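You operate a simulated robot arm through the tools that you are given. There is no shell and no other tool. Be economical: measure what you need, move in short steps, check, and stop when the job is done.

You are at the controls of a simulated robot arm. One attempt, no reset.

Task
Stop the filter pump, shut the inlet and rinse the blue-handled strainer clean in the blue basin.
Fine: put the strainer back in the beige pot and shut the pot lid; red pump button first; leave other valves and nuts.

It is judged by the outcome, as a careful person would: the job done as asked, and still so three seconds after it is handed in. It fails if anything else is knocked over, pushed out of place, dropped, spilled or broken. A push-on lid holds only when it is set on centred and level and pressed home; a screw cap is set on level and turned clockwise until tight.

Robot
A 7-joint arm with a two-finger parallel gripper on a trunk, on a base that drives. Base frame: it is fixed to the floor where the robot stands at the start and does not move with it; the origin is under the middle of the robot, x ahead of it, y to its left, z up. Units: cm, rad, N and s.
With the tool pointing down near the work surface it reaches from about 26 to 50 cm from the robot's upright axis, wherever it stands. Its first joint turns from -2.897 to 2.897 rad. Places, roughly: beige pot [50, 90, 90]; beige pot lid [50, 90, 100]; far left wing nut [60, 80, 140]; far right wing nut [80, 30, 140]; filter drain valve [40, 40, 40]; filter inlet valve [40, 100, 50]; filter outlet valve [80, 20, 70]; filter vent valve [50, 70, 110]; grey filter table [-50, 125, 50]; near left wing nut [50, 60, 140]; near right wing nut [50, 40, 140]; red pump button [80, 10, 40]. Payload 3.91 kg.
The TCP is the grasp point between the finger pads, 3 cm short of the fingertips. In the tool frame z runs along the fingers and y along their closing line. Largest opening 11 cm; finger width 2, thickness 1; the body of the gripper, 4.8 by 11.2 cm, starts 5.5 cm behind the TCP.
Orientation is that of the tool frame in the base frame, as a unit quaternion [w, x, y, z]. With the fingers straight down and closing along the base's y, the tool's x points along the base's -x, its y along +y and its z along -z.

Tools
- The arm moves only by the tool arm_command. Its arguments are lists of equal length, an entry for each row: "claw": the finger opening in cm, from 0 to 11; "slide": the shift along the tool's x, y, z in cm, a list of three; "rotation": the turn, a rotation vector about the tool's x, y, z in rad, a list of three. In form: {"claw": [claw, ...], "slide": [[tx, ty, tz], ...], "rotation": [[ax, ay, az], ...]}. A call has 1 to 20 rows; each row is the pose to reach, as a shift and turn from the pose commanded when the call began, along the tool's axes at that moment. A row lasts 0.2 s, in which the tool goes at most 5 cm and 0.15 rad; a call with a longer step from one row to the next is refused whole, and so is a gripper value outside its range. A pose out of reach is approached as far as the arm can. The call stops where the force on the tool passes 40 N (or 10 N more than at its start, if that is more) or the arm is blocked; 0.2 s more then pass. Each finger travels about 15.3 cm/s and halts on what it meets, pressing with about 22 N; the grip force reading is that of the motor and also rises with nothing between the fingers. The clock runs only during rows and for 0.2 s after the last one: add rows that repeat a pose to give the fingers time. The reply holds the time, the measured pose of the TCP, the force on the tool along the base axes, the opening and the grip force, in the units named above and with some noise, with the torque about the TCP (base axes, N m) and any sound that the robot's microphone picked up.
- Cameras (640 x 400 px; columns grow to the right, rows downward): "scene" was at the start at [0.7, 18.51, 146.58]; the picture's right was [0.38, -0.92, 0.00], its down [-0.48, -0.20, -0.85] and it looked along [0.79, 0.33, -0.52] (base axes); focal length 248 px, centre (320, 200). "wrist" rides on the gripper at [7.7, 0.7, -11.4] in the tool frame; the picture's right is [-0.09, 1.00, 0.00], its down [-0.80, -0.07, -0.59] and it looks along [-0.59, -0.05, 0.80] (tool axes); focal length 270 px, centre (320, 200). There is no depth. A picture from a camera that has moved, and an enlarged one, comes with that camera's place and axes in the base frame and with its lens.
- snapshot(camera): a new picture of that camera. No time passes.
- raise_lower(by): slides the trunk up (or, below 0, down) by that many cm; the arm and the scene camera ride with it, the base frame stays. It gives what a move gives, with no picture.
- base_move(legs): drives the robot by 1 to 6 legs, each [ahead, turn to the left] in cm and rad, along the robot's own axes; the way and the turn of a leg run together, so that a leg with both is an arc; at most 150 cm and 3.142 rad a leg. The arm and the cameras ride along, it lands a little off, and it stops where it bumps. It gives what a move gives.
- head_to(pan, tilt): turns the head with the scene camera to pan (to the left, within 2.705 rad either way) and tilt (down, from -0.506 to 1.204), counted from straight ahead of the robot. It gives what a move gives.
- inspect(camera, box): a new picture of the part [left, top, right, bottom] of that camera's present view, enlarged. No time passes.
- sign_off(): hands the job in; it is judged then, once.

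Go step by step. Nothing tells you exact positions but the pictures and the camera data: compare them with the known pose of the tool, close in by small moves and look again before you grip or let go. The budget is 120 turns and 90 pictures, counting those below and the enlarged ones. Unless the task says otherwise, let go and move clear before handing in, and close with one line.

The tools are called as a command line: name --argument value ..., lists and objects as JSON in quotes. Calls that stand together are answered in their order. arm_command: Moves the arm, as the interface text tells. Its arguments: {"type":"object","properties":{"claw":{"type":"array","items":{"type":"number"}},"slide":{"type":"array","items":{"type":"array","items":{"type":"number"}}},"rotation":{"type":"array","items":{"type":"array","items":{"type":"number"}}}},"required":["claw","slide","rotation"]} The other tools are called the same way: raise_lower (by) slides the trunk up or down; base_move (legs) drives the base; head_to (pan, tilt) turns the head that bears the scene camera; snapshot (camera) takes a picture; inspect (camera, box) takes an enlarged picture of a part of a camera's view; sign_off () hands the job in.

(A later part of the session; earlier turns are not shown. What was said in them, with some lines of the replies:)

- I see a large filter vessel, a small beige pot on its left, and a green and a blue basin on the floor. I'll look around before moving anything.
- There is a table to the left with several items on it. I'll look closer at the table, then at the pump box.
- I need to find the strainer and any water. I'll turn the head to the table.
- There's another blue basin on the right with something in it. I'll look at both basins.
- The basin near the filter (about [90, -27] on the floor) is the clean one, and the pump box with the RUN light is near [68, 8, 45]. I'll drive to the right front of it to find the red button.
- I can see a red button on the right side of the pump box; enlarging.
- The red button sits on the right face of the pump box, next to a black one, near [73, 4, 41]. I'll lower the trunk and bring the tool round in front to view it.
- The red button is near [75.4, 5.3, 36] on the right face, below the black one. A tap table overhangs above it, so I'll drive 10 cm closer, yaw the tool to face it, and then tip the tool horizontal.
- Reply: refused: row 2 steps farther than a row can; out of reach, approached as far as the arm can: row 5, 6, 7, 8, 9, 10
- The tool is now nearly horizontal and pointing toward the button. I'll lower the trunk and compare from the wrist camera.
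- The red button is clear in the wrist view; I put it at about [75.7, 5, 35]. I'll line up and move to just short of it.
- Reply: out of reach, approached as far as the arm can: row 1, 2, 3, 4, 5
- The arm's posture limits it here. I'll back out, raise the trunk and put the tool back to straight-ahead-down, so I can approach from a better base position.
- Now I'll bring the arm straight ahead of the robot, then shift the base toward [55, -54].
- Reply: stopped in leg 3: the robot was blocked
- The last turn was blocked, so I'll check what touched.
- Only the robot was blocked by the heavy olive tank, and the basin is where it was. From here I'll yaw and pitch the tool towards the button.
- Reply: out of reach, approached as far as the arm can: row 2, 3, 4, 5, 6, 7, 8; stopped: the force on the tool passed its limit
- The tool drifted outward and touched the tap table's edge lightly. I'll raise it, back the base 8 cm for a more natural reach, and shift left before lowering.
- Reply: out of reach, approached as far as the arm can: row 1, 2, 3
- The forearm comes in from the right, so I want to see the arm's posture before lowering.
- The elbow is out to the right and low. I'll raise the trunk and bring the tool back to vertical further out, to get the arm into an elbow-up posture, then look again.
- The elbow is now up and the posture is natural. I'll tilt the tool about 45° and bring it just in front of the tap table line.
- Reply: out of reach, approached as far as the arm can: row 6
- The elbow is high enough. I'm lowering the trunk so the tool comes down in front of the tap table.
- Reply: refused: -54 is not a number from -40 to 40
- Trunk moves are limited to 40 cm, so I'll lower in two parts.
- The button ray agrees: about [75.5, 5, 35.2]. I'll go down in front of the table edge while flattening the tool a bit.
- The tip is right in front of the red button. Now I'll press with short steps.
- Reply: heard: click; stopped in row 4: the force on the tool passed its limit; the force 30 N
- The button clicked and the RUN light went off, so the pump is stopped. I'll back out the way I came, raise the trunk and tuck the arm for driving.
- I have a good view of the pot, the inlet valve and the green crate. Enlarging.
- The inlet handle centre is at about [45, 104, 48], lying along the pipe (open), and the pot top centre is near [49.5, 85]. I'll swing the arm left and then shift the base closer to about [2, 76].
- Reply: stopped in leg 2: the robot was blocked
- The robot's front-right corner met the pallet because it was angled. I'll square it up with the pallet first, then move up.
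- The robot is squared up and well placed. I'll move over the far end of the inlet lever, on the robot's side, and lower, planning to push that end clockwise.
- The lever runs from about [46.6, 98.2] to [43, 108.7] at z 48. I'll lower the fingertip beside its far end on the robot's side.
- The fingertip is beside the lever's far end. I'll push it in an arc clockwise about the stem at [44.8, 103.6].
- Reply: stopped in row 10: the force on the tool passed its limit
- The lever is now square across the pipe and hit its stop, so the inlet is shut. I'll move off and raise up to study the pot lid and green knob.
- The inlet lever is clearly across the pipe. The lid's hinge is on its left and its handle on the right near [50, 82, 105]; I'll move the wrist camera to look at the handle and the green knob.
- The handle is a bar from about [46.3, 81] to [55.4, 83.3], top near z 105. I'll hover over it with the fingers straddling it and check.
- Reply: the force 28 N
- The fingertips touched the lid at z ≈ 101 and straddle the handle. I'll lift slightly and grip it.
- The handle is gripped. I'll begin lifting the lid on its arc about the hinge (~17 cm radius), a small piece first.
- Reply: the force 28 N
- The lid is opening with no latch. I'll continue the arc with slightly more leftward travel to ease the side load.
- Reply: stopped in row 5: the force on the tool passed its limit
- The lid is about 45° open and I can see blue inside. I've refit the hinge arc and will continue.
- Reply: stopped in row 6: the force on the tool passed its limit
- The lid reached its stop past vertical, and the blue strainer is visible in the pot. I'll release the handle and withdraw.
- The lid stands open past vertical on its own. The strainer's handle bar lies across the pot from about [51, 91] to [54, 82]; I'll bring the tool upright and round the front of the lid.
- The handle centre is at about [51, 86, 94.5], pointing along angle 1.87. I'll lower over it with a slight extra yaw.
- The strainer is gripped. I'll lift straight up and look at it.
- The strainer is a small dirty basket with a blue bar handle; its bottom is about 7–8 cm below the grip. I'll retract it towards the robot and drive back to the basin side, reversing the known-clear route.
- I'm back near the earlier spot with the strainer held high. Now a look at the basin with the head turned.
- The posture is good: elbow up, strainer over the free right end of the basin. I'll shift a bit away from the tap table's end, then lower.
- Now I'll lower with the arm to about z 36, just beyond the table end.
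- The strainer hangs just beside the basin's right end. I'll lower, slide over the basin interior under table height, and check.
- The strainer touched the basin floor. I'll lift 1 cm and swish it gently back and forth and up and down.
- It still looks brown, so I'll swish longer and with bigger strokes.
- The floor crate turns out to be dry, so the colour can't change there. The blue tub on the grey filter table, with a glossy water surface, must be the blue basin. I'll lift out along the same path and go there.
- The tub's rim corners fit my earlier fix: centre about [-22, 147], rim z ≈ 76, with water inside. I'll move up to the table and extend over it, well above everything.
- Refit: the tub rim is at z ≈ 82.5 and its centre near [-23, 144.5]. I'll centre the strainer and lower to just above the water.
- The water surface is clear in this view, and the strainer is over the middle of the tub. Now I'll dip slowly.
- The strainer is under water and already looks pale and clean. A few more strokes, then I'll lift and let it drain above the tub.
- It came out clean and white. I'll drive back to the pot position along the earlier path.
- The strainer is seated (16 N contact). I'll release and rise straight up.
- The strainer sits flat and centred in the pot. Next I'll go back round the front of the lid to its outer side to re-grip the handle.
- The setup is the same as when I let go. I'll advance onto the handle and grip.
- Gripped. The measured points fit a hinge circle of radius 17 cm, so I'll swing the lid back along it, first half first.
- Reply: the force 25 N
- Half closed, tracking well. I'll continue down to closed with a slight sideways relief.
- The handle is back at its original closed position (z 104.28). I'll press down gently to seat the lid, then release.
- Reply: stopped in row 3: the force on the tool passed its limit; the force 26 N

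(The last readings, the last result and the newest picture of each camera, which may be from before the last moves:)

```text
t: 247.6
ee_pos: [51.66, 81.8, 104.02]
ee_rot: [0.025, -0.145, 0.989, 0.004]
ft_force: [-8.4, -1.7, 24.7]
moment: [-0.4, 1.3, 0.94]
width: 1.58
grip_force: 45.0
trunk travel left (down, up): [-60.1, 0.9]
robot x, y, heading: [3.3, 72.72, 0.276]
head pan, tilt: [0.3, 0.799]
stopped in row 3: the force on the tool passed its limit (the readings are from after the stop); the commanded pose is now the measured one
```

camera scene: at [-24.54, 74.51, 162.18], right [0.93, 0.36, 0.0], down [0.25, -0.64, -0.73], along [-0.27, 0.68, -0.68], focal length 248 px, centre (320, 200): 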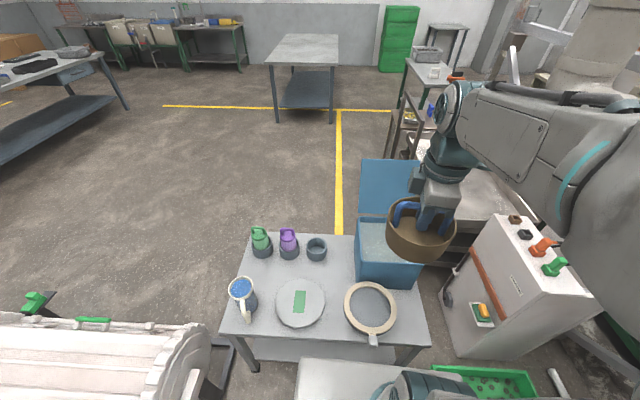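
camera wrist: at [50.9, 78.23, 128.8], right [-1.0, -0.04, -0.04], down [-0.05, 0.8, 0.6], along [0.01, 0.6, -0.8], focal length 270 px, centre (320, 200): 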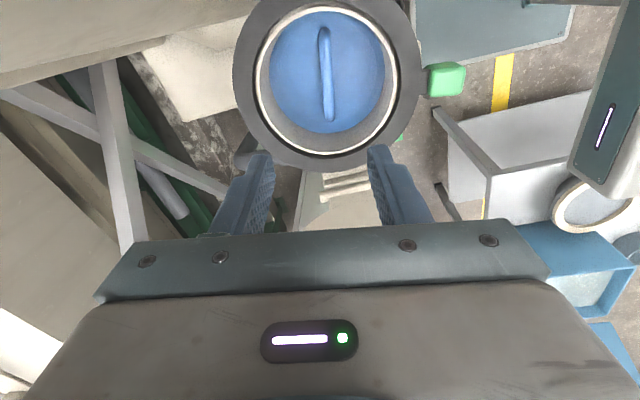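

arm_command --claw '[2, 4, 6, 6, 6, 6, 6, 6]' --slide '[[0, 0, -0.3], [0, 0, -0.3], [0, 0, -0.3], [0, 0, -0.3], [0, 0, -4], [0, 0, -8], [3, 0, -11], [7, 0, -13]]' --rotation '[[0, 0, 0], [0, 0, 0], [0, 0, 0], [0, 0, 0], [0, 0, 0], [0, 0, 0], [0, 0, 0], [0, 0, 0]]'

snapshot --camera "scene"

```text
t: 249.4
ee_pos: [44.28, 79.46, 116.62]
ee_rot: [0.023, -0.143, 0.99, 0.005]
ft_force: [0.1, -0.1, 0.2]
moment: [0.04, -0.04, -0.03]
width: 5.97
grip_force: 0.0
trunk travel left (down, up): [-60.1, 0.9]
robot x, y, heading: [2.98, 72.81, 0.274]
head pan, tilt: [0.3, 0.799]
```

```text
0 pictures are left
camera scene: at [-1.65, 89.3, 161.78], right [0.55, -0.84, 0.0], down [-0.6, -0.39, -0.7], along [0.58, 0.38, -0.72], focal length 248 px, centre (320, 200)
```

scene: 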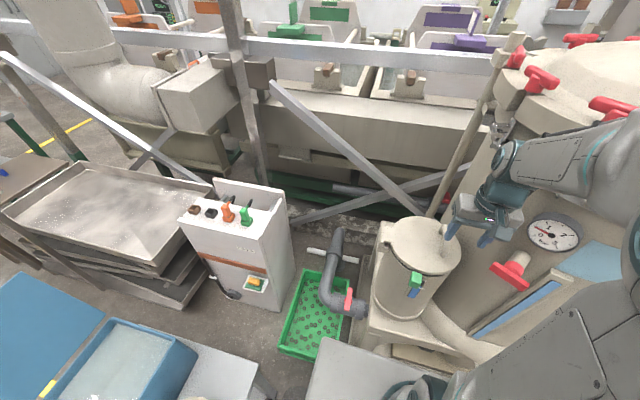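

The lid is shut flat, the inlet lever is across the pipe, and the gripper is clear of everything. I'm handing in.

sign_off

```text
The job is handed in.
```

The pump is stopped with the red button, the inlet is shut, the strainer is rinsed clean and back in the beige pot, and the pot lid is closed; no other valves or nuts were touched, but I first dipped the dirty strainer in the dry blue crate on the floor before rinsing it in the water-filled blue tub on the grey table, and an early lowering stopped with the fingers lightly against the tap table's edge.
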